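You operate a simulated robot arm through the tools that you are given. There is no shell and no other tool. Be economical: measure what you need, move in short steps, check, and stop when the job is done.

You are at the controls of a simulated two-armed robot. One attempt, no reset.

TASK
Change the empty white can for the blue one and prime the lube pump.
Fine: white can on top of the pump; one shot with the pump on puts the EMPTY lamp out; pump off at the end. Set down upright: white can, blue can.

Only the result counts: the job must be done as asked and must still hold three seconds after the hand-in. Knocking over, shifting, dropping, spilling or breaking anything else fails it.

THE ROBOT
Two 7-joint arms with two-finger parallel grippers on one trunk, on a base that drives. Base frame: it is fixed to the floor where the robot stands at the start and does not move with it; the origin is under the middle of the robot, x ahead of it, y to its left, z up. Readings come in m, degrees, newtons and seconds.
The left shoulder is at the start at [0.08, 0.131, 0.947], the right one opposite. With the tool pointing down near the work surface each hand reaches from about 0.4 to 0.86 m from the robot's upright axis, wherever it stands, measured 20 degrees to its own side. Places, roughly: cradle of the lube pump [0.4, -0.1, 0.8]; dose button [0.3, 0.1, 0.7]; dose dial [0.3, -0.2, 0.7]; line dial [0.3, 0, 0.7]; pump switch [0.3, -0.3, 0.7]; suction lever [0.5, -0.2, 1]; top of the lube pump [0.5, -0.3, 1]. Payload 1.57 kg a hand.
Tool frame (each hand has its own): the origin (TCP) lies between the finger pads and is the grasp point; the fingertips stand 0.03 m ahead of it; z points along the fingers, y is the line along which they close. The gripper opens to 0.11 m. The fingers are 0.024 m wide and 0.012 m thick; the gripper's body (0.048 by 0.112 m) begins 0.078 m behind the TCP.
Orientation is that of the tool frame in the base frame, as a unit quaternion [w, x, y, z]. With the fingers straight down and closing along the base's y, the tool's x points along the base's -x, its y along +y and its z along -z.

THE INTERFACE
- The arms move only by the tool drive_tool. It takes "left_increments", "right_increments" or both (then of equal length, played together; a hand with none holds still); each is a list of rows, each a list of 7 numbers: the shift along the base's x, y, z in m, then the turn, a rotation vector about the base's x, y, z in degrees, then the opening, from 0 (shut) to 1 (fully open). In form: [[dx, dy, dz, rx, ry, rz, jaw], ...]. A call has 1 to 12 rows; each row shifts and turns the commanded pose from where the row before left it. A row lasts 0.2 s, in which the tool goes at most 0.05 m and 8.6 degrees; a call with a longer step from one row to the next is refused whole, and so is a gripper value outside its range. A pose out of reach is approached as far as the arm can. The call stops where the force on the tool passes 70 N (or 10 N more than at its start, if that is more) or the arm is blocked; 0.2 s more then pass. Each finger travels about 0.108 m/s and halts on what it meets, pressing with about 33 N; the grip force reading is that of the motor and also rises with nothing between the fingers. The clock runs only during rows and for 0.2 s after the last one: add rows that do not move to give the fingers time. It gives the time, the measured TCP pose, the force on the tool (base axes), the opening and the grip force at its end, in the units of the frame above (readings bear some noise), with the torque about the TCP (base axes, N m) and any sound that the robot's microphone picked up, and new pictures: "show" is both (left out), scene, wrist or none (wrist: the cameras of the hands that moved).
- Cameras (640 x 400 px; columns grow to the right, rows downward): "scene" is now at [-0.0522, -0.0157, 1.4236]; the picture's right is [-0.16, -0.99, 0.00], its down [-0.52, 0.08, -0.85] and it looks along [0.84, -0.14, -0.53] (base axes); focal length 214 px, centre (320, 200). "left" rides on the left gripper at [0.07, -0.016, -0.141] in its tool frame; the picture's right is [0.23, 0.97, 0.00], its down [-0.86, 0.20, -0.48] and it looks along [-0.47, 0.11, 0.88] (tool axes); focal length 222 px, centre (320, 200). "right" rides on the right gripper at [0.07, 0.016, -0.141] in its tool frame; the picture's right is [-0.23, 0.97, 0.00], its down [-0.86, -0.20, -0.48] and it looks along [-0.47, -0.11, 0.88] (tool axes); focal length 222 px, centre (320, 200). There is no depth. A picture from a camera that has moved, and an enlarged one, comes with that camera's place and axes in the base frame and with its lens.
- steer(legs): drives the robot by 1 to 6 legs, each [ahead, left, turn to the left] in m, m and degrees, along the robot's own axes; the way and the turn of a leg run together, so that a leg with both is an arc; at most 1.5 m and 180 degrees a leg. The arms and the cameras ride along, it lands a little off, and it stops where it bumps. It gives what a move gives, and a new picture of the scene camera.
- head_to(pan, tilt): turns the head with the scene camera to pan (to the left, within 109 degrees either way) and tilt (down, from -29 to 69), counted from straight ahead of the robot. It gives what a move gives, and a new picture of the scene camera.
- enlarge(camera, box): a new picture of the part [left, top, right, bottom] of that camera's present view, enlarged. No time passes.
- hand_in(): hands the job in; it is judged then, once.

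Work in short steps. Places have to be worked out from the pictures, the camera data and where the tool is seen: move nearer, look again, correct. Check each grasp and each placing, and mend what went wrong. You have 120 turns and 260 pictures in all, those below and enlarged ones among them. Open the grippers and draw the arms clear of the work before you hand the job in, unless the task says otherwise; then end with one line.

The tools are called as name(argument=value, ...) on one line, values as JSON. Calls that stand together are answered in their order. drive_tool: Moves the arms, as the interface text tells. Its arguments: {"type":"object","properties":{"left_increments":{"type":"array","items":{"type":"array","items":{"type":"number"}}},"right_increments":{"type":"array","items":{"type":"array","items":{"type":"number"}}},"show":{"type":"string","enum":["both","scene","wrist","none"]}},"required":[]} The other tools are called the same way: steer (legs) drives the base; head_to (pan, tilt) turns the head that bears the scene camera; enlarge (camera, box) takes an enlarged picture of a part of a camera's view; hand_in () hands the job in.

At the start:

```text
time_s: 0.0
left_position: [0.5106, 0.0381, 1.269]
left_tool_rot: [-0.001, 0.0, 1.0, 0.0]
left_contact_force: [0.7, 0.5, 0.6]
left_wrist_torque: [0.04, 0.04, 0.03]
left_width: 0.1102
left_gripper_force: 0.1
right_position: [0.4637, -0.3925, 1.3053]
right_tool_rot: [0.0, 0.0, 1.0, 0.0]
right_contact_force: [0.0, 0.6, -0.3]
right_wrist_torque: [0.01, -0.01, 0.01]
right_width: 0.1101
right_gripper_force: 0.0
robot x, y, heading: [0.0041, 0.0024, -0.0]
head pan, tilt: [-9.2, 31.7]
```

scene: 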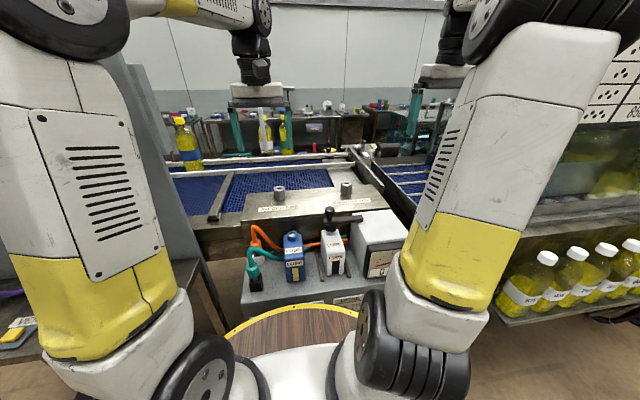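
right: 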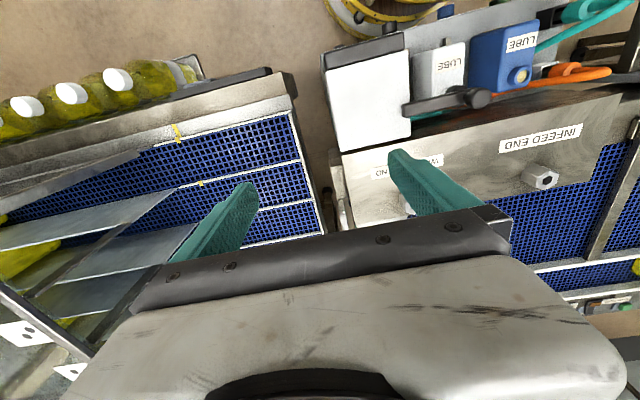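
left: 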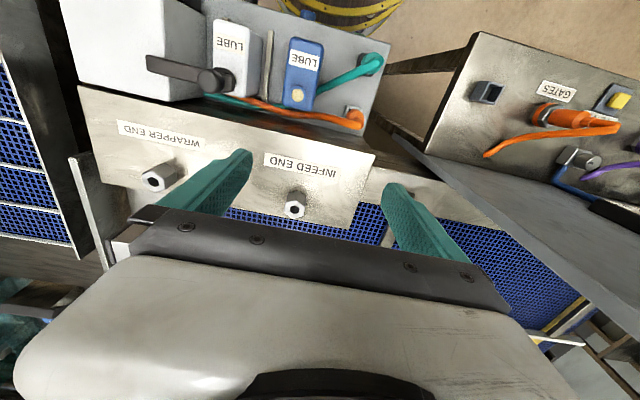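

I start by looking at the pump closer with enlarged views of the scene and wrist cameras.

enlarge(camera="scene", box=[230, 190, 430, 315])

enlarge(camera="left", box=[60, 0, 400, 212])

enlarge(camera="right", box=[310, 0, 640, 206])

```text
3.20 times, centred on (330, 252) of scene
camera zoom: at [-0.0522, -0.0157, 1.4236], right [-0.16, -0.99, 0.0], down [-0.52, 0.08, -0.85], along [0.84, -0.14, -0.53], focal length 686 px, centre (288, 32)
```

zoom: 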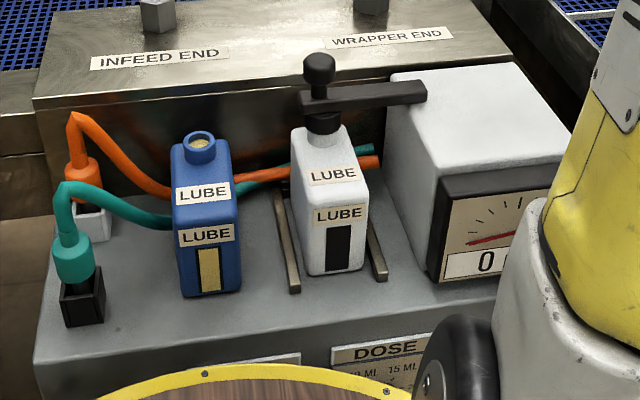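

```text
1.88 times, centred on (230, 106) of left
camera zoom: at [0.4391, 0.0203, 1.4093], right [-0.23, 0.97, 0.0], down [0.86, 0.2, 0.48], along [0.47, 0.11, -0.88], focal length 418 px, centre (489, 377)
```

zoom: 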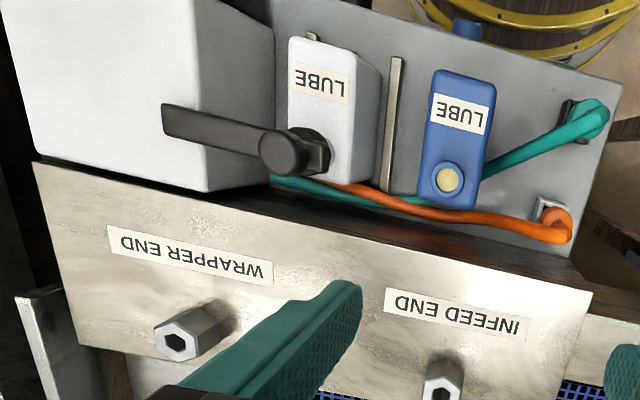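

```text
1.94 times, centred on (475, 103) of right
camera zoom: at [0.3948, -0.3782, 1.4457], right [0.23, 0.97, 0.0], down [0.86, -0.2, 0.48], along [0.47, -0.11, -0.88], focal length 431 px, centre (19, 388)
```

zoom: 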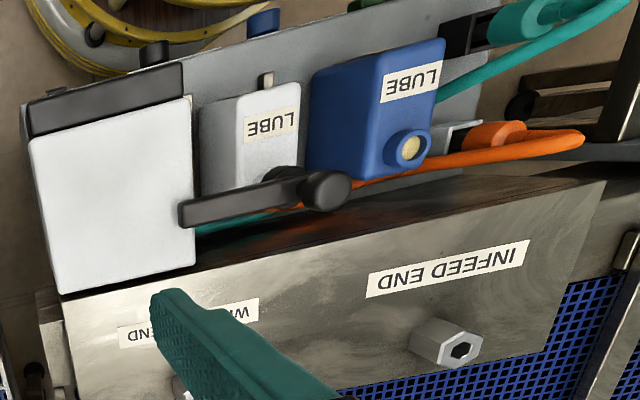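

The cradle has the white can under a suction lever whose plug is in its mouth; the panel faces me below. I tilt the head to see the panel.

head_to(pan=-10, tilt=60)

head_to(pan=-100, tilt=35)

head_to(pan=100, tilt=35)

```text
time_s: 0.9
left_position: [0.5102, 0.0381, 1.2686]
left_tool_rot: [0.0, 0.0, 1.0, 0.001]
left_contact_force: [0.9, -1.0, -0.1]
left_wrist_torque: [0.0, -0.03, 0.0]
left_width: 0.1098
left_gripper_force: 0.0
right_position: [0.4641, -0.3924, 1.3047]
right_tool_rot: [0.001, 0.0, 1.0, 0.0]
right_contact_force: [-0.5, -0.4, 0.3]
right_wrist_torque: [0.02, -0.02, -0.02]
right_width: 0.11
right_gripper_force: 0.0
robot x, y, heading: [-0.0031, -0.0029, -0.2]
head pan, tilt: [-10.0, 60.0]
camera scene: at [-0.0751, -0.0129, 1.3843], right [-0.17, -0.98, 0.0], down [-0.85, 0.15, -0.5], along [0.49, -0.09, -0.87], focal length 214 px, centre (320, 200)
```

scene: 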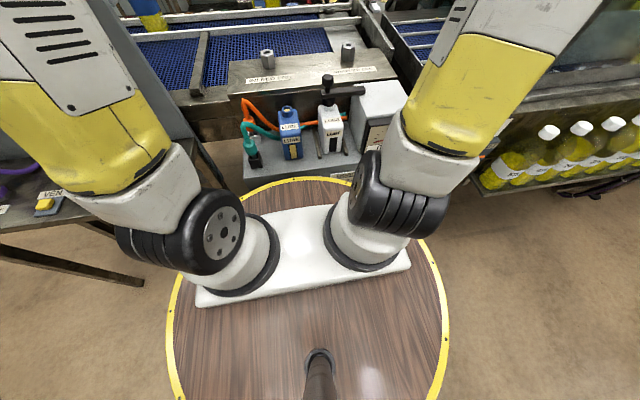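

```text
time_s: 2.6
left_position: [0.5104, 0.0381, 1.2669]
left_tool_rot: [0.0, -0.001, 1.0, 0.0]
left_contact_force: [0.9, -0.5, -0.5]
left_wrist_torque: [-0.01, 0.02, -0.03]
left_width: 0.1098
left_gripper_force: 0.1
right_position: [0.4627, -0.3928, 1.3045]
right_tool_rot: [0.0, 0.0, 1.0, 0.0]
right_contact_force: [1.0, -0.2, -0.4]
right_wrist_torque: [0.03, 0.02, 0.0]
right_width: 0.11
right_gripper_force: 0.1
robot x, y, heading: [-0.0029, -0.0019, -0.0]
head pan, tilt: [-100.0, 35.0]
camera scene: at [-0.156, -0.0881, 1.4185], right [-0.98, 0.17, 0.0], down [0.1, 0.57, -0.82], along [-0.14, -0.81, -0.57], focal length 214 px, centre (320, 200)
```

scene: 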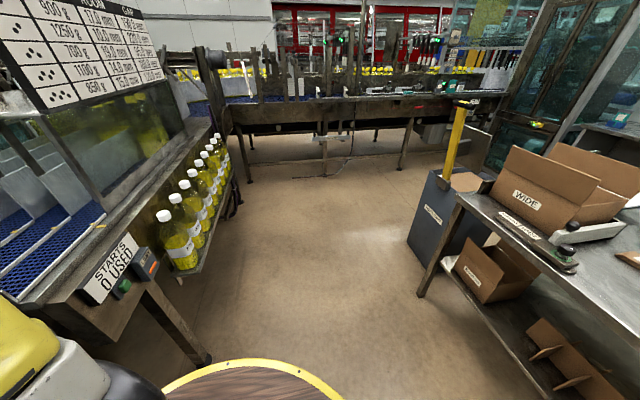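

```text
time_s: 5.5
left_position: [0.5102, 0.0381, 1.2686]
left_tool_rot: [0.0, 0.0, 1.0, 0.001]
left_contact_force: [-0.3, 0.4, 1.2]
left_wrist_torque: [0.01, -0.01, -0.03]
left_width: 0.11
left_gripper_force: 0.0
right_position: [0.4641, -0.3928, 1.305]
right_tool_rot: [0.0, 0.0, 1.0, 0.0]
right_contact_force: [-0.1, -0.6, -0.3]
right_wrist_torque: [0.0, -0.03, -0.01]
right_width: 0.1101
right_gripper_force: 0.0
robot x, y, heading: [0.0021, 0.0002, -0.1]
head pan, tilt: [100.0, 35.0]
camera scene: at [-0.156, 0.0854, 1.4185], right [0.98, 0.17, 0.0], down [0.1, -0.56, -0.82], along [-0.14, 0.81, -0.57], focal length 214 px, centre (320, 200)
```

scene: 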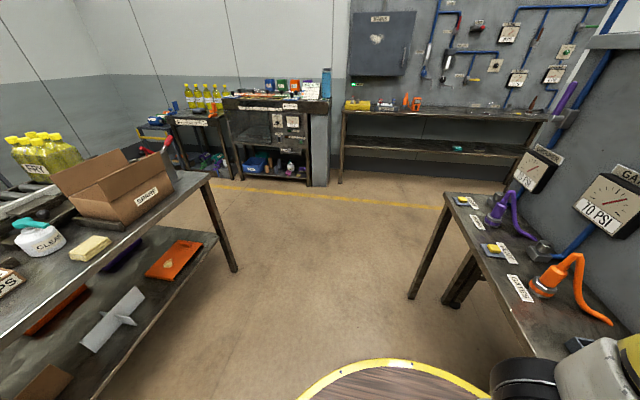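

The floor behind is clear for about 0.5 m (bench edge at about x = -0.92). I back up 0.3 m and look at the panel.

steer(legs=[[-0.3, 0, 0]])

head_to(pan=-10, tilt=45)

enlarge(camera="scene", box=[220, 100, 440, 238])

```text
time_s: 7.6
left_position: [0.208, 0.038, 1.269]
left_tool_rot: [0.0, 0.0, 1.0, 0.001]
left_contact_force: [-0.4, -0.4, -0.2]
left_wrist_torque: [0.01, 0.02, -0.03]
left_width: 0.11
left_gripper_force: 0.0
right_position: [0.1605, -0.3931, 1.3046]
right_tool_rot: [0.0, -0.001, 1.0, 0.0]
right_contact_force: [-0.1, 0.3, -0.1]
right_wrist_torque: [0.0, -0.04, 0.02]
right_width: 0.1101
right_gripper_force: 0.0
robot x, y, heading: [-0.3026, -0.0005, 0.2]
head pan, tilt: [100.0, 35.0]
camera scene: at [-0.4583, 0.0855, 1.4186], right [0.98, 0.17, 0.0], down [0.1, -0.56, -0.82], along [-0.14, 0.81, -0.57], focal length 214 px, centre (320, 200)
```

scene: 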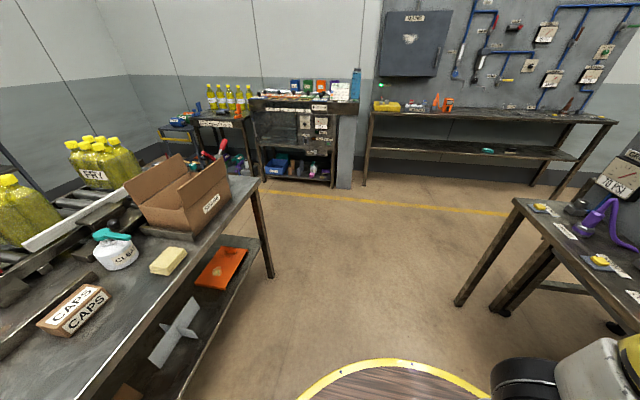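

```text
time_s: 9.4
left_position: [0.2083, 0.0376, 1.2697]
left_tool_rot: [0.0, 0.0, 1.0, 0.0]
left_contact_force: [0.5, 0.4, 0.5]
left_wrist_torque: [-0.04, 0.0, -0.01]
left_width: 0.1098
left_gripper_force: 0.0
right_position: [0.1598, -0.3927, 1.3051]
right_tool_rot: [0.0, 0.0, 1.0, -0.001]
right_contact_force: [0.2, -0.3, -0.3]
right_wrist_torque: [0.03, -0.01, -0.01]
right_width: 0.1099
right_gripper_force: 0.1
robot x, y, heading: [-0.3036, 0.0041, -0.1]
head pan, tilt: [-10.0, 45.0]
camera scene: at [-0.3631, -0.0154, 1.4037], right [-0.17, -0.98, 0.0], down [-0.7, 0.12, -0.71], along [0.7, -0.12, -0.71], focal length 214 px, centre (320, 200)
```

scene: 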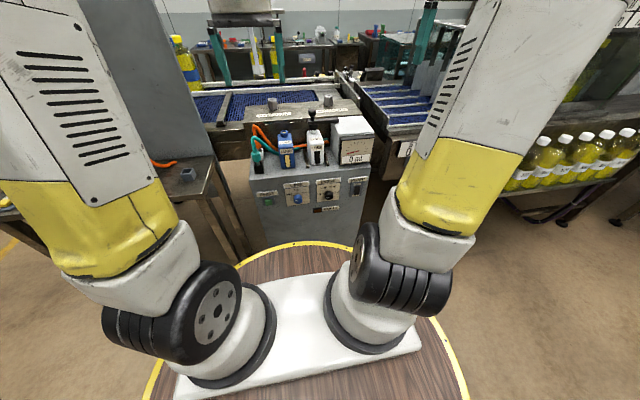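

```text
2.90 times, centred on (330, 169) of scene
camera zoom: at [-0.3631, -0.0154, 1.4037], right [-0.17, -0.98, 0.0], down [-0.7, 0.12, -0.71], along [0.7, -0.12, -0.71], focal length 622 px, centre (291, 290)
```

zoom: 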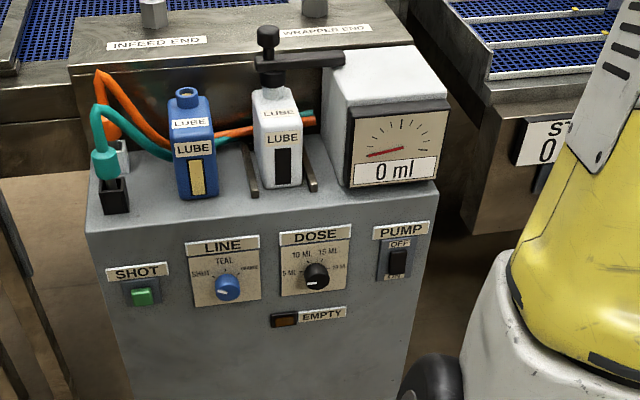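

enlarge(camera="scene", box=[280, 170, 380, 232])

enlarge(camera="scene", box=[240, 100, 380, 187])

```text
6.40 times, centred on (330, 201) of scene
camera zoom: at [-0.3631, -0.0154, 1.4037], right [-0.17, -0.98, 0.0], down [-0.7, 0.12, -0.71], along [0.7, -0.12, -0.71], focal length 1373 px, centre (256, 194)
```

zoom: 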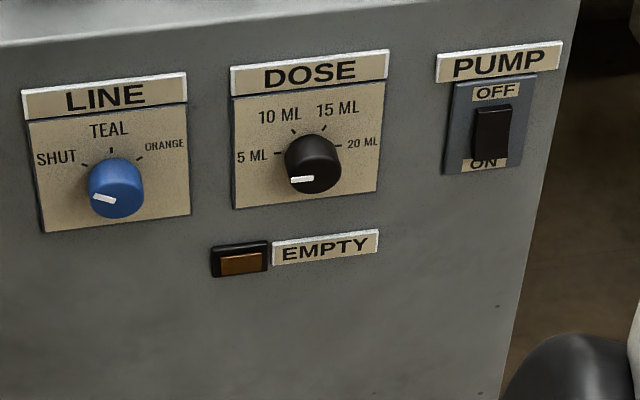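

```text
4.57 times, centred on (310, 144) of scene
camera zoom: at [-0.3631, -0.0154, 1.4037], right [-0.17, -0.98, 0.0], down [-0.7, 0.12, -0.71], along [0.7, -0.12, -0.71], focal length 980 px, centre (366, 458)
```

zoom: 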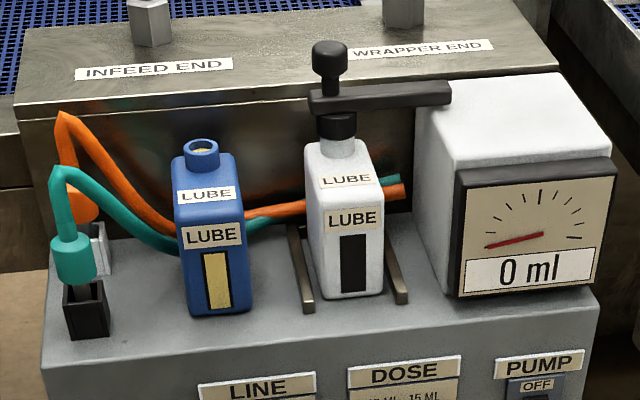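

Pump OFF, LINE at SHUT, DOSE 5 ML, gauge 0 ml; blue can neck about (0.49,-0.01,0.97), lever knob about (0.50,-0.14,1.04). I drive 0.15 m forward and bring both wrist cameras nearer to study the lever.

steer(legs=[[0.15, 0, 0]])

drive_tool(right_increments=[[0.02, 0.04, -0.02, 0, 0, 0, 1], [0.02, 0.045, -0.01, 0, 0, 0, 1], [0.01, 0.045, -0.02, 0, 0, 0, 1], [0, 0.045, -0.02, 0, 0, 0, 1]], left_increments=[[0.0, 0.03, -0.02, 0, 0, 0, 1], [0.0, 0.03, -0.03, 0, 0, 0, 1], [0, 0.03, -0.03, 0, 0, 0, 1], [0, 0, -0.02, 0, 0, 0, 1]])

```text
time_s: 10.8
left_position: [0.3588, 0.0381, 1.268]
left_tool_rot: [0.001, 0.0, 1.0, 0.0]
left_contact_force: [-0.5, -0.5, 0.5]
left_wrist_torque: [-0.02, -0.03, 0.02]
left_width: 0.1099
left_gripper_force: 0.1
right_position: [0.3121, -0.393, 1.3045]
right_tool_rot: [0.0, 0.0, 1.0, -0.001]
right_contact_force: [0.3, 0.6, 0.0]
right_wrist_torque: [-0.02, -0.02, 0.0]
right_width: 0.11
right_gripper_force: 0.0
robot x, y, heading: [-0.1513, -0.0006, 0.0]
head pan, tilt: [-10.0, 45.0]
camera scene: at [-0.2122, -0.0154, 1.4037], right [-0.17, -0.98, 0.0], down [-0.7, 0.12, -0.71], along [0.7, -0.12, -0.71], focal length 214 px, centre (320, 200)
```

scene: 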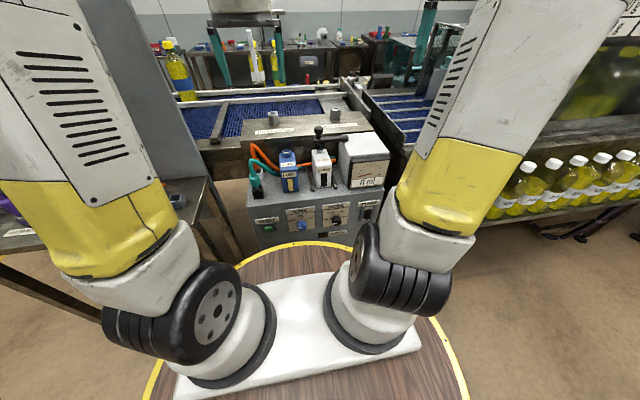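

```text
refused: row 2 steps farther than a row can; nothing moved
```

Step norm slightly over 0.05; I shorten it.

drive_tool(right_increments=[[0.01, 0.04, -0.02, 0, 0, 0, 1], [0.01, 0.04, -0.02, 0, 0, 0, 1], [0.01, 0.04, -0.02, 0, 0, 0, 1], [0.01, 0.04, -0.02, 0, 0, 0, 1]], left_increments=[[0.0, 0.03, -0.03, 0, 0, 0, 1], [0.0, 0.03, -0.03, 0, 0, 0, 1], [0, 0.03, -0.03, 0, 0, 0, 1], [0, 0.03, -0.03, 0, 0, 0, 1]])

enlarge(camera="right", box=[160, 0, 560, 200])

```text
time_s: 11.8
left_position: [0.3598, 0.1582, 1.148]
left_tool_rot: [0.001, 0.0, 1.0, 0.0]
left_contact_force: [-0.1, -0.1, 1.4]
left_wrist_torque: [0.04, 0.0, 0.02]
left_width: 0.1101
left_gripper_force: 0.2
right_position: [0.3522, -0.2339, 1.2231]
right_tool_rot: [0.0, -0.001, 1.0, 0.0]
right_contact_force: [-0.8, -0.8, -0.7]
right_wrist_torque: [0.07, 0.0, -0.01]
right_width: 0.1099
right_gripper_force: 0.0
robot x, y, heading: [-0.1508, -0.0002, 0.1]
head pan, tilt: [-10.0, 45.0]
camera scene: at [-0.2123, -0.0159, 1.4037], right [-0.17, -0.98, 0.0], down [-0.7, 0.12, -0.71], along [0.7, -0.12, -0.71], focal length 214 px, centre (320, 200)
camera right: at [0.2839, -0.2181, 1.3651], right [0.23, 0.97, 0.0], down [0.85, -0.2, 0.48], along [0.47, -0.11, -0.88], focal length 222 px, centre (320, 200)
camera left: at [0.2879, 0.1405, 1.2896], right [-0.23, 0.97, 0.0], down [0.85, 0.2, 0.48], along [0.47, 0.11, -0.88], focal length 222 px, centre (320, 200)
```

scene: 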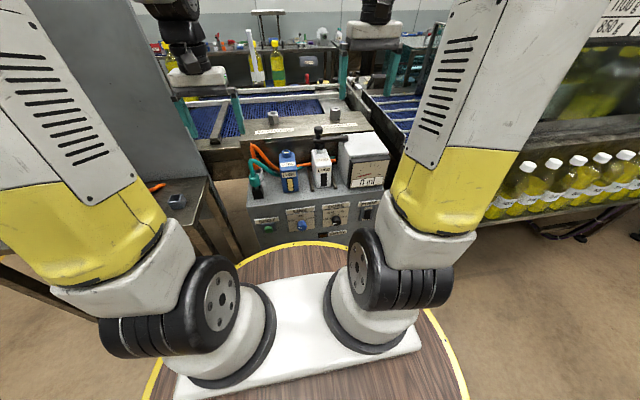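
right: 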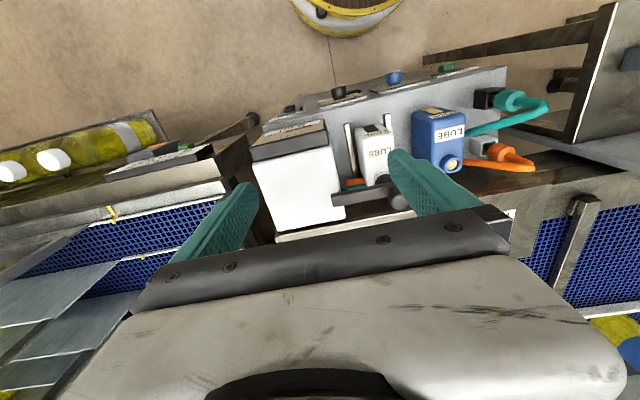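
left: 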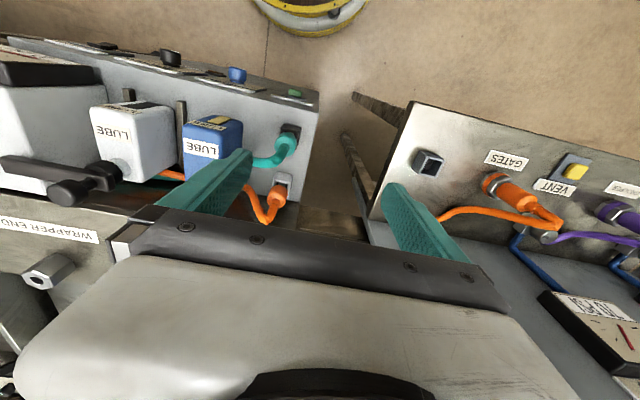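

```text
1.60 times, centred on (360, 100) of right
camera zoom: at [0.2839, -0.2181, 1.3651], right [0.23, 0.97, 0.0], down [0.85, -0.2, 0.48], along [0.47, -0.11, -0.88], focal length 355 px, centre (256, 360)
```

zoom: 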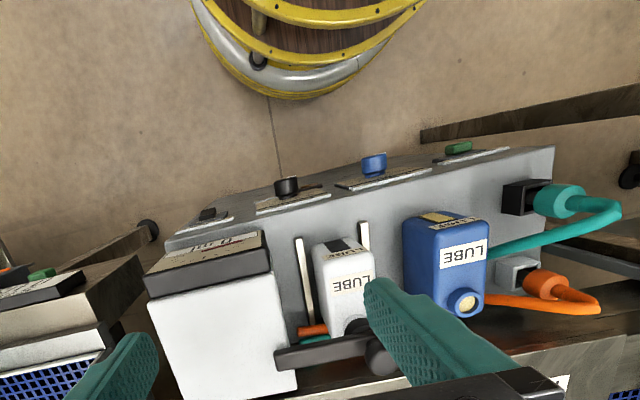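

enlarge(camera="left", box=[0, 60, 240, 210])

enlarge(camera="scene", box=[240, 115, 400, 215])

```text
2.67 times, centred on (120, 135) of left
camera zoom: at [0.2879, 0.1405, 1.2896], right [-0.23, 0.97, 0.0], down [0.85, 0.2, 0.48], along [0.47, 0.11, -0.88], focal length 592 px, centre (853, 373)
```

zoom: 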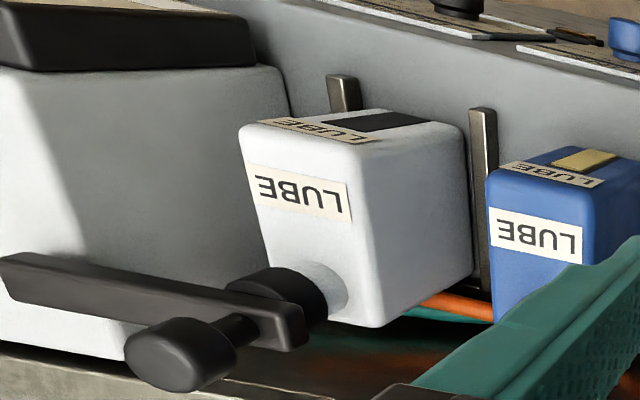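

```text
4.00 times, centred on (320, 165) of scene
camera zoom: at [-0.2123, -0.0159, 1.4037], right [-0.17, -0.98, 0.0], down [-0.7, 0.12, -0.71], along [0.7, -0.12, -0.71], focal length 858 px, centre (320, 340)
```

zoom: 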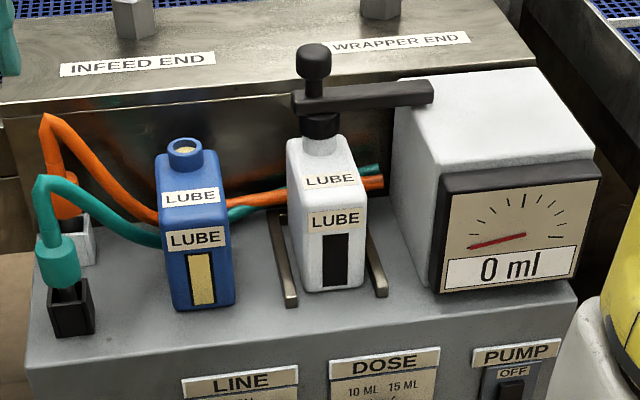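

The lever is an arm resting at its right end on the box, with plug in the can and knob at about (0.479,-0.132,1.03-1.057). I turn the right gripper 90° so it pinches the knob along x, hovering above it.

drive_tool(right_increments=[[0.0116, 0.0093, -0.002, 0, 0, 8.2, 1], [0.0116, 0.0093, -0.002, 0, 0, 8.2, 1], [0.0116, 0.0093, -0.002, 0, 0, 8.2, 1], [0.0116, 0.0093, -0.002, 0, 0, 8.2, 1], [0.0116, 0.0093, -0.002, 0, 0, 8.2, 1], [0.0116, 0.0093, -0.002, 0, 0, 8.2, 1], [0.0116, 0.0093, -0.002, 0, 0, 8.2, 1], [0.0116, 0.0093, -0.002, 0, 0, 8.2, 1], [0.0116, 0.0093, -0.002, 0, 0, 8.2, 1], [0.0116, 0.0093, -0.002, 0, 0, 8.2, 1], [0.0116, 0.0093, -0.002, 0, 0, 8, 1]])

enlarge(camera="left", box=[0, 0, 240, 150])

```text
time_s: 14.2
left_position: [0.3598, 0.1585, 1.1485]
left_tool_rot: [0.0, 0.0, 1.0, 0.001]
left_contact_force: [-1.0, -0.3, 0.6]
left_wrist_torque: [0.02, 0.0, 0.02]
left_width: 0.1097
left_gripper_force: 0.1
right_position: [0.4805, -0.1299, 1.2018]
right_tool_rot: [-0.001, 0.708, -0.706, 0.0]
right_contact_force: [0.0, 0.5, 0.6]
right_wrist_torque: [0.03, 0.0, -0.02]
right_width: 0.11
right_gripper_force: 0.0
robot x, y, heading: [-0.152, -0.0032, 0.2]
head pan, tilt: [-10.0, 45.0]
camera scene: at [-0.2122, -0.0155, 1.4037], right [-0.17, -0.98, 0.0], down [-0.7, 0.12, -0.71], along [0.7, -0.12, -0.71], focal length 214 px, centre (320, 200)
camera right: at [0.4649, -0.2014, 1.3439], right [-0.97, 0.22, 0.0], down [0.2, 0.86, 0.48], along [0.11, 0.47, -0.88], focal length 222 px, centre (320, 200)
```

scene: 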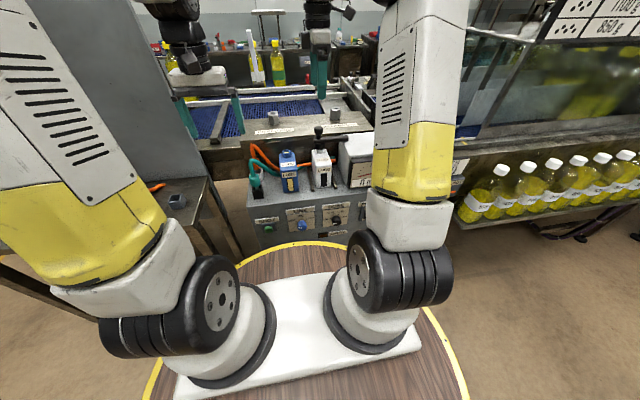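
right: 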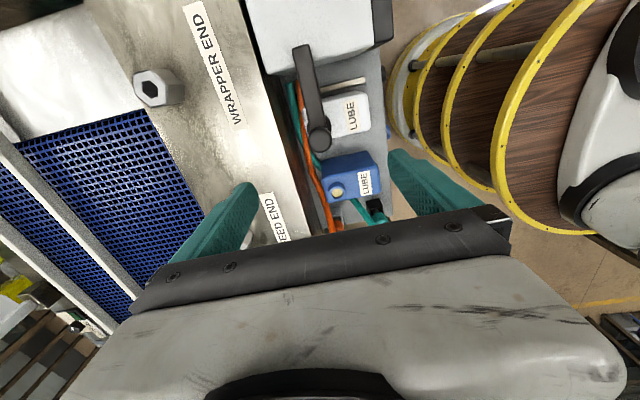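

```text
2.67 times, centred on (120, 75) of left
camera zoom: at [0.288, 0.1406, 1.2898], right [-0.23, 0.97, 0.0], down [0.85, 0.2, 0.48], along [0.47, 0.11, -0.88], focal length 592 px, centre (853, 533)
```

zoom: 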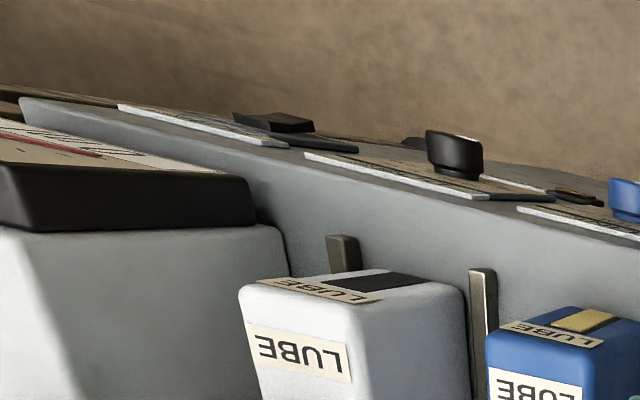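

enlarge(camera="right", box=[220, 20, 420, 220])

```text
2.00 times, centred on (320, 120) of right
camera zoom: at [0.4649, -0.2014, 1.3439], right [-0.97, 0.22, 0.0], down [0.2, 0.86, 0.48], along [0.11, 0.47, -0.88], focal length 444 px, centre (320, 360)
```

zoom: 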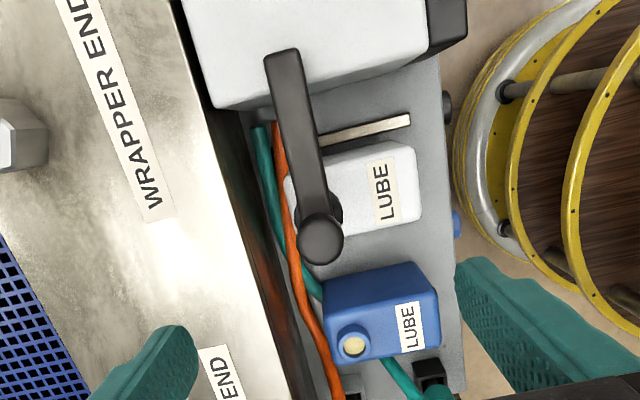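

The knob lies right below. I narrow the jaws and descend to knob height.

drive_tool(right_increments=[[0, -0.003, -0.04, 0, 0, 0, 0.6], [0, -0.003, -0.04, 0, 0, 0, 0.6], [0, 0, -0.04, 0, 0, 0, 0.6]])

enlarge(camera="left", box=[0, 60, 240, 210])

```text
time_s: 15.0
left_position: [0.3582, 0.1586, 1.1509]
left_tool_rot: [0.0, 0.0, 1.0, 0.0]
left_contact_force: [-0.6, -0.5, -0.1]
left_wrist_torque: [0.02, -0.03, 0.01]
left_width: 0.1099
left_gripper_force: 0.0
right_position: [0.479, -0.1359, 1.081]
right_tool_rot: [0.0, 0.707, -0.707, -0.001]
right_contact_force: [0.2, -0.5, -0.5]
right_wrist_torque: [-0.01, -0.04, -0.02]
right_width: 0.0659
right_gripper_force: 0.0
robot x, y, heading: [-0.1504, 0.0021, 0.1]
head pan, tilt: [-10.0, 45.0]
camera scene: at [-0.2122, -0.0154, 1.4037], right [-0.17, -0.98, 0.0], down [-0.7, 0.12, -0.71], along [0.7, -0.12, -0.71], focal length 214 px, centre (320, 200)
camera right: at [0.4645, -0.2072, 1.2229], right [-0.97, 0.23, 0.0], down [0.2, 0.86, 0.48], along [0.11, 0.47, -0.88], focal length 222 px, centre (320, 200)
```

scene: 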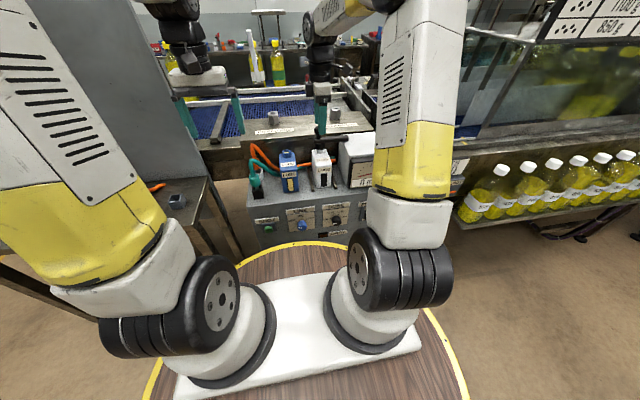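
right: 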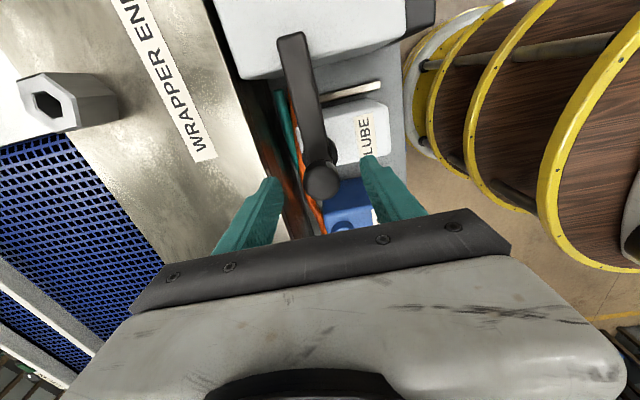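

```text
2.67 times, centred on (120, 135) of left
camera zoom: at [0.288, 0.1408, 1.2898], right [-0.23, 0.97, 0.0], down [0.85, 0.2, 0.48], along [0.47, 0.11, -0.88], focal length 592 px, centre (853, 373)
```

zoom: 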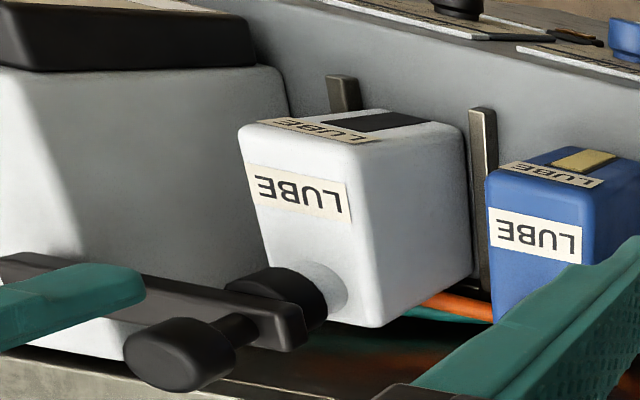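

Aligned. Descend to 1.047 and close on the knob.

drive_tool(right_increments=[[0, 0, -0.034, 0, 0, 0, 0.6], [0, 0, 0, 0, 0, 0, 0], [0, 0, 0, 0, 0, 0, 0], [0, 0, 0, 0, 0, 0, 0]], show="wrist")

enlarge(camera="left", box=[0, 60, 240, 210])

```text
time_s: 16.0
left_position: [0.3577, 0.1576, 1.1484]
left_tool_rot: [0.0, 0.0, 1.0, 0.0]
left_contact_force: [0.2, 0.5, -1.3]
left_wrist_torque: [0.0, 0.02, 0.03]
left_width: 0.1101
left_gripper_force: 0.0
right_position: [0.4796, -0.136, 1.0495]
right_tool_rot: [0.0, 0.707, -0.707, 0.0]
right_contact_force: [-0.6, 0.2, -2.2]
right_wrist_torque: [0.21, -0.24, -0.09]
right_width: 0.0298
right_gripper_force: 39.7
robot x, y, heading: [-0.1513, -0.0008, -0.1]
head pan, tilt: [-10.0, 45.0]
camera right: at [0.4645, -0.2077, 1.1895], right [-0.97, 0.23, 0.0], down [0.2, 0.85, 0.48], along [0.11, 0.47, -0.88], focal length 222 px, centre (320, 200)
```

right: 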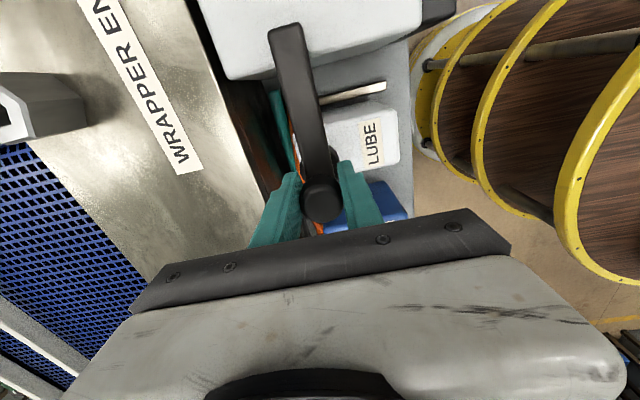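

```text
2.67 times, centred on (120, 135) of left
camera zoom: at [0.2881, 0.1407, 1.2897], right [-0.23, 0.97, 0.0], down [0.85, 0.2, 0.48], along [0.47, 0.11, -0.88], focal length 592 px, centre (853, 373)
```

zoom: 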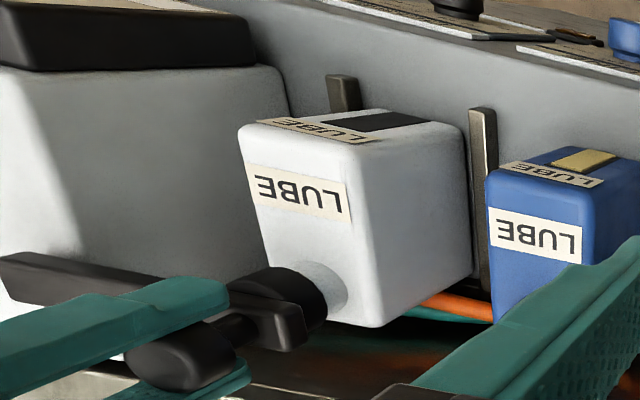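

Knob gripped (29.8 mm). I lift gently about 1.5 cm to feel the hinge.

drive_tool(right_increments=[[0, -0.003, 0.006, 0, 0, 0, 0], [0, -0.003, 0.006, 0, 0, 0, 0], [0, 0, 0, 0, 0, 0, 0]], show="wrist")

enlarge(camera="left", box=[0, 60, 240, 210])

```text
time_s: 16.8
left_position: [0.3595, 0.1591, 1.1485]
left_tool_rot: [0.0, 0.0, 1.0, 0.0]
left_contact_force: [0.5, -0.6, 0.0]
left_wrist_torque: [-0.04, 0.0, 0.0]
left_width: 0.11
left_gripper_force: 0.1
right_position: [0.4792, -0.1405, 1.0623]
right_tool_rot: [0.0, 0.708, -0.706, -0.002]
right_contact_force: [1.0, 6.7, -9.5]
right_wrist_torque: [1.13, -0.3, 0.0]
right_width: 0.0301
right_gripper_force: 39.2
robot x, y, heading: [-0.1529, 0.0054, 0.2]
head pan, tilt: [-10.0, 45.0]
camera right: at [0.4647, -0.2127, 1.2018], right [-0.97, 0.23, 0.0], down [0.2, 0.85, 0.48], along [0.11, 0.47, -0.88], focal length 222 px, centre (320, 200)
```

right: 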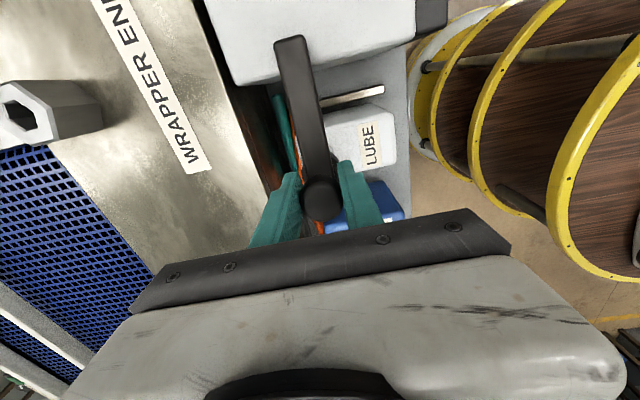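

```text
2.67 times, centred on (120, 135) of left
camera zoom: at [0.2884, 0.1411, 1.2896], right [-0.23, 0.97, 0.0], down [0.85, 0.2, 0.48], along [0.47, 0.11, -0.88], focal length 592 px, centre (853, 373)
```

zoom: 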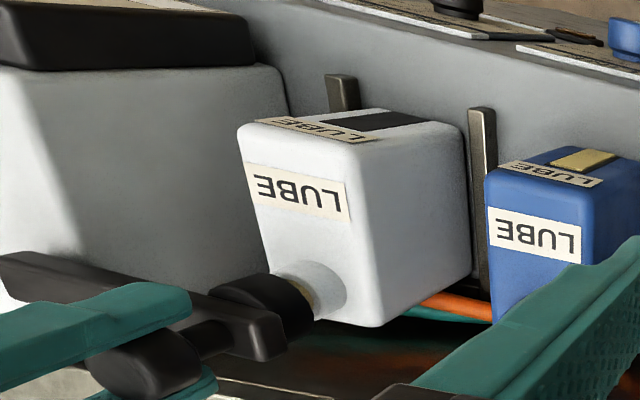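

The lever hinges up about an x axis near (y -0.25, z 1.01). I follow the arc, turning the tool along with it.

drive_tool(right_increments=[[0, -0.0079, 0.0139, 8, 0, 0, 0], [0, -0.0102, 0.0134, 8, 0, 0, 0], [0, 0, 0, 0, 0, 0, 0]], show="wrist")

enlarge(camera="left", box=[0, 60, 240, 210])

```text
time_s: 17.6
left_position: [0.3584, 0.1578, 1.148]
left_tool_rot: [0.0, 0.0, 1.0, 0.0]
left_contact_force: [0.1, 0.0, 0.0]
left_wrist_torque: [0.0, 0.01, -0.04]
left_width: 0.1101
left_gripper_force: 0.0
right_position: [0.4793, -0.1629, 1.0876]
right_tool_rot: [0.097, -0.699, 0.701, 0.099]
right_contact_force: [-1.3, -5.2, -13.7]
right_wrist_torque: [0.52, -0.15, 0.02]
right_width: 0.0303
right_gripper_force: 39.3
robot x, y, heading: [-0.152, -0.0008, -0.2]
head pan, tilt: [-10.0, 45.0]
camera right: at [0.4645, -0.2701, 1.2042], right [-0.97, 0.22, 0.06], down [0.2, 0.69, 0.69], along [0.11, 0.69, -0.72], focal length 222 px, centre (320, 200)
```

right: 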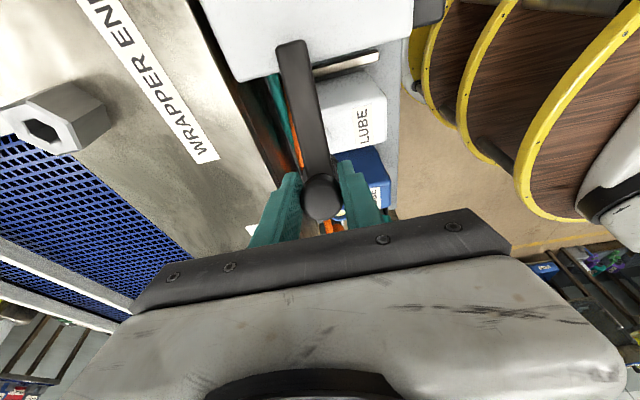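

```text
2.67 times, centred on (120, 135) of left
camera zoom: at [0.2885, 0.1402, 1.2897], right [-0.23, 0.97, 0.0], down [0.86, 0.2, 0.48], along [0.47, 0.11, -0.88], focal length 592 px, centre (853, 373)
```

zoom: 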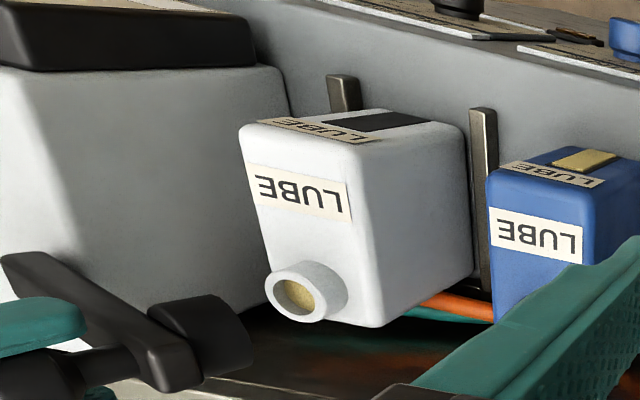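

Plug is out of the mouth. I continue the arc.

drive_tool(right_increments=[[0, -0.0118, 0.0122, 8, 0, 0, 0], [0, -0.0132, 0.0104, 8, 0, 0, 0], [0, -0.0146, 0.0084, 8, 0, 0, 0], [0, 0, 0, 0, 0, 0, 0]], show="both")

enlarge(camera="left", box=[0, 60, 240, 210])

```text
time_s: 18.6
left_position: [0.3608, 0.1588, 1.1485]
left_tool_rot: [0.0, -0.001, 1.0, 0.001]
left_contact_force: [0.3, -0.4, 0.7]
left_wrist_torque: [-0.02, 0.01, -0.02]
left_width: 0.1102
left_gripper_force: 0.0
right_position: [0.4794, -0.2017, 1.1174]
right_tool_rot: [0.241, -0.665, 0.665, 0.242]
right_contact_force: [-8.0, -10.4, -26.7]
right_wrist_torque: [-0.41, -0.03, 0.02]
right_width: 0.0299
right_gripper_force: 39.6
robot x, y, heading: [-0.1532, -0.0007, 0.2]
head pan, tilt: [-10.0, 45.0]
camera scene: at [-0.2116, -0.0162, 1.4037], right [-0.17, -0.98, 0.0], down [-0.7, 0.12, -0.71], along [0.7, -0.12, -0.71], focal length 214 px, centre (320, 200)
camera right: at [0.4647, -0.3478, 1.1812], right [-0.97, 0.17, 0.15], down [0.2, 0.35, 0.92], along [0.11, 0.92, -0.37], focal length 222 px, centre (320, 200)
```

scene: 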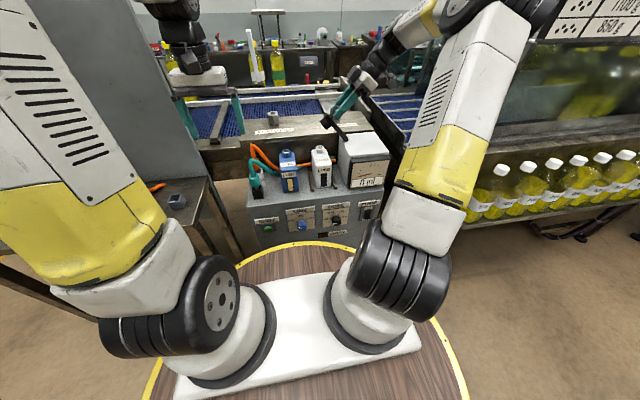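
right: 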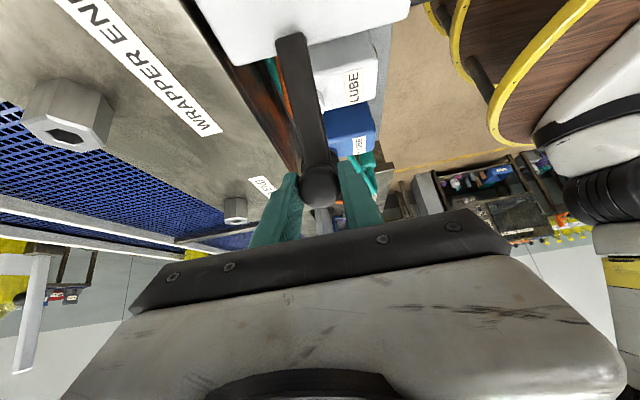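

```text
2.67 times, centred on (120, 135) of left
camera zoom: at [0.2885, 0.1399, 1.2897], right [-0.23, 0.97, 0.0], down [0.86, 0.2, 0.48], along [0.47, 0.11, -0.88], focal length 592 px, centre (853, 373)
```

zoom: 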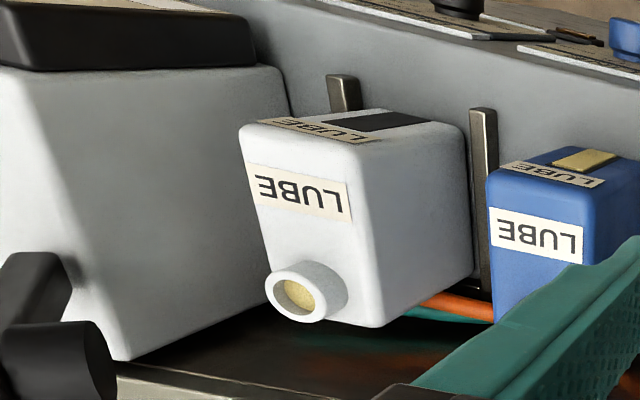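

Tracking well; a slight outward pull, so I shrink the arc a bit and carry on to near vertical.

drive_tool(right_increments=[[0, -0.016, 0.0035, 8, 0, 0, 0], [0, -0.0165, 0.002, 8, 0, 0, 0], [0, -0.0165, 0.0005, 6, 0, 0, 0], [0, 0, 0, 0, 0, 0, 0]], show="scene")

enlarge(camera="scene", box=[280, 60, 440, 160])

```text
time_s: 19.6
left_position: [0.3591, 0.1591, 1.1493]
left_tool_rot: [0.0, 0.0, 1.0, 0.0]
left_contact_force: [0.5, 0.3, -0.9]
left_wrist_torque: [0.02, 0.01, -0.01]
left_width: 0.1102
left_gripper_force: 0.0
right_position: [0.4788, -0.248, 1.1246]
right_tool_rot: [-0.364, 0.607, -0.605, -0.366]
right_contact_force: [-10.4, 8.4, -23.6]
right_wrist_torque: [0.43, 0.0, -0.06]
right_width: 0.0301
right_gripper_force: 39.5
robot x, y, heading: [-0.1488, 0.0024, 0.1]
head pan, tilt: [-10.0, 45.0]
camera scene: at [-0.2118, -0.0152, 1.4037], right [-0.17, -0.98, 0.0], down [-0.7, 0.12, -0.71], along [0.7, -0.12, -0.71], focal length 214 px, centre (320, 200)
```

scene: 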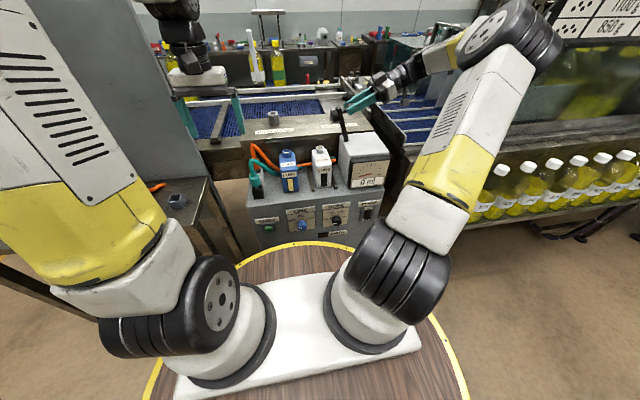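

```text
4.00 times, centred on (360, 110) of scene
camera zoom: at [-0.2118, -0.0152, 1.4037], right [-0.17, -0.98, 0.0], down [-0.7, 0.12, -0.71], along [0.7, -0.12, -0.71], focal length 858 px, centre (160, 560)
```

zoom: 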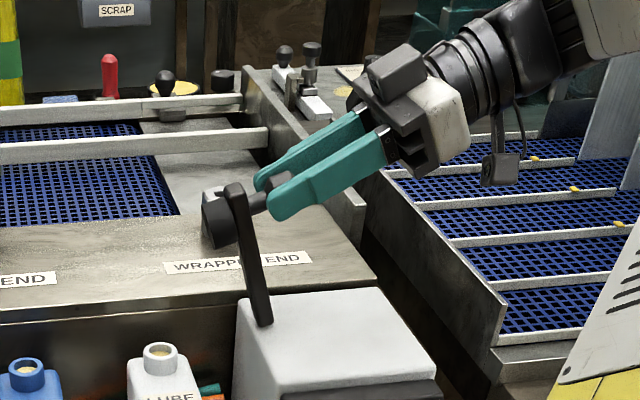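

The lever is near 75-80°. A bit further until it stops or passes vertical.

drive_tool(right_increments=[[0, -0.015, -0.004, 6, 0, 0, 0], [0, -0.015, -0.006, 6, 0, 0, 0], [0, 0, 0, 0, 0, 0, 0]], show="none")

enlarge(camera="scene", box=[280, 60, 440, 160])

```text
time_s: 20.4
left_position: [0.3585, 0.1607, 1.1481]
left_tool_rot: [0.0, 0.0, 1.0, -0.001]
left_contact_force: [-0.2, 0.1, -0.2]
left_wrist_torque: [0.0, -0.02, 0.03]
left_width: 0.11
left_gripper_force: 0.0
right_position: [0.4796, -0.2752, 1.1182]
right_tool_rot: [-0.428, 0.566, -0.56, -0.427]
right_contact_force: [-9.4, 26.3, 12.5]
right_wrist_torque: [0.34, 0.17, -0.11]
right_width: 0.0301
right_gripper_force: 39.7
robot x, y, heading: [-0.1459, -0.0032, -0.1]
head pan, tilt: [-10.0, 45.0]
```

```text
4.00 times, centred on (360, 110) of scene
camera zoom: at [-0.2129, -0.0138, 1.4037], right [-0.17, -0.98, 0.0], down [-0.7, 0.12, -0.71], along [0.7, -0.12, -0.71], focal length 858 px, centre (160, 560)
```

zoom: 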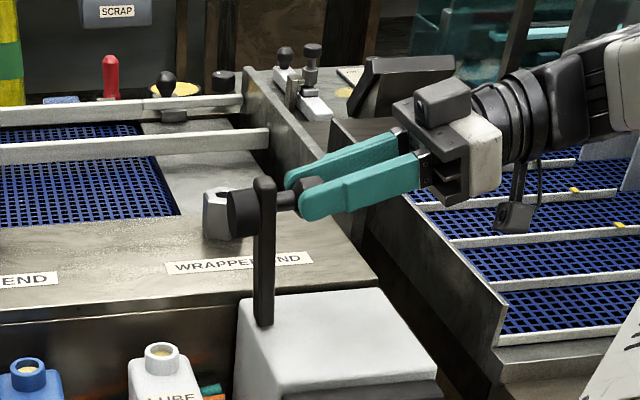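

Lever is at about vertical and resists; likely its stop. I open the jaws to see if it stays.

drive_tool(right_increments=[[0, 0, 0, 0, 0, 0, 0.45], [0, 0, 0, 0, 0, 0, 0.45], [0, 0, 0, 0, 0, 0, 0.45]], show="none")

enlarge(camera="scene", box=[280, 60, 440, 160])

```text
time_s: 21.2
left_position: [0.3601, 0.1594, 1.1487]
left_tool_rot: [0.0, 0.0, 1.0, 0.0]
left_contact_force: [-0.2, 0.0, -0.6]
left_wrist_torque: [0.03, 0.01, -0.03]
left_width: 0.1102
left_gripper_force: 0.2
right_position: [0.4798, -0.28, 1.114]
right_tool_rot: [-0.425, 0.565, -0.565, -0.425]
right_contact_force: [-0.5, 0.4, -0.2]
right_wrist_torque: [0.03, 0.02, -0.03]
right_width: 0.0496
right_gripper_force: 0.0
robot x, y, heading: [-0.1537, -0.0026, -0.1]
head pan, tilt: [-10.0, 45.0]
```

```text
4.00 times, centred on (360, 110) of scene
camera zoom: at [-0.212, -0.0155, 1.4037], right [-0.17, -0.98, 0.0], down [-0.7, 0.12, -0.71], along [0.7, -0.12, -0.71], focal length 858 px, centre (160, 560)
```

zoom: 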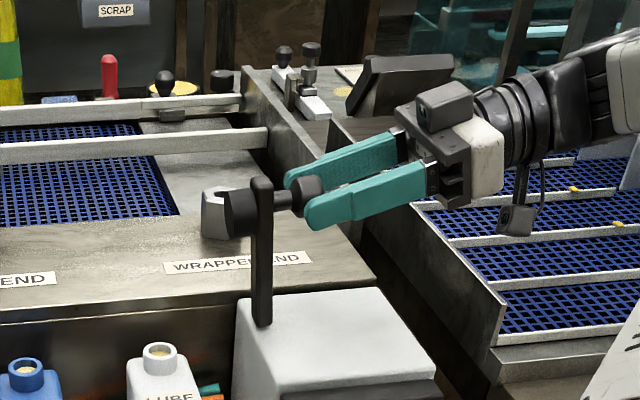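

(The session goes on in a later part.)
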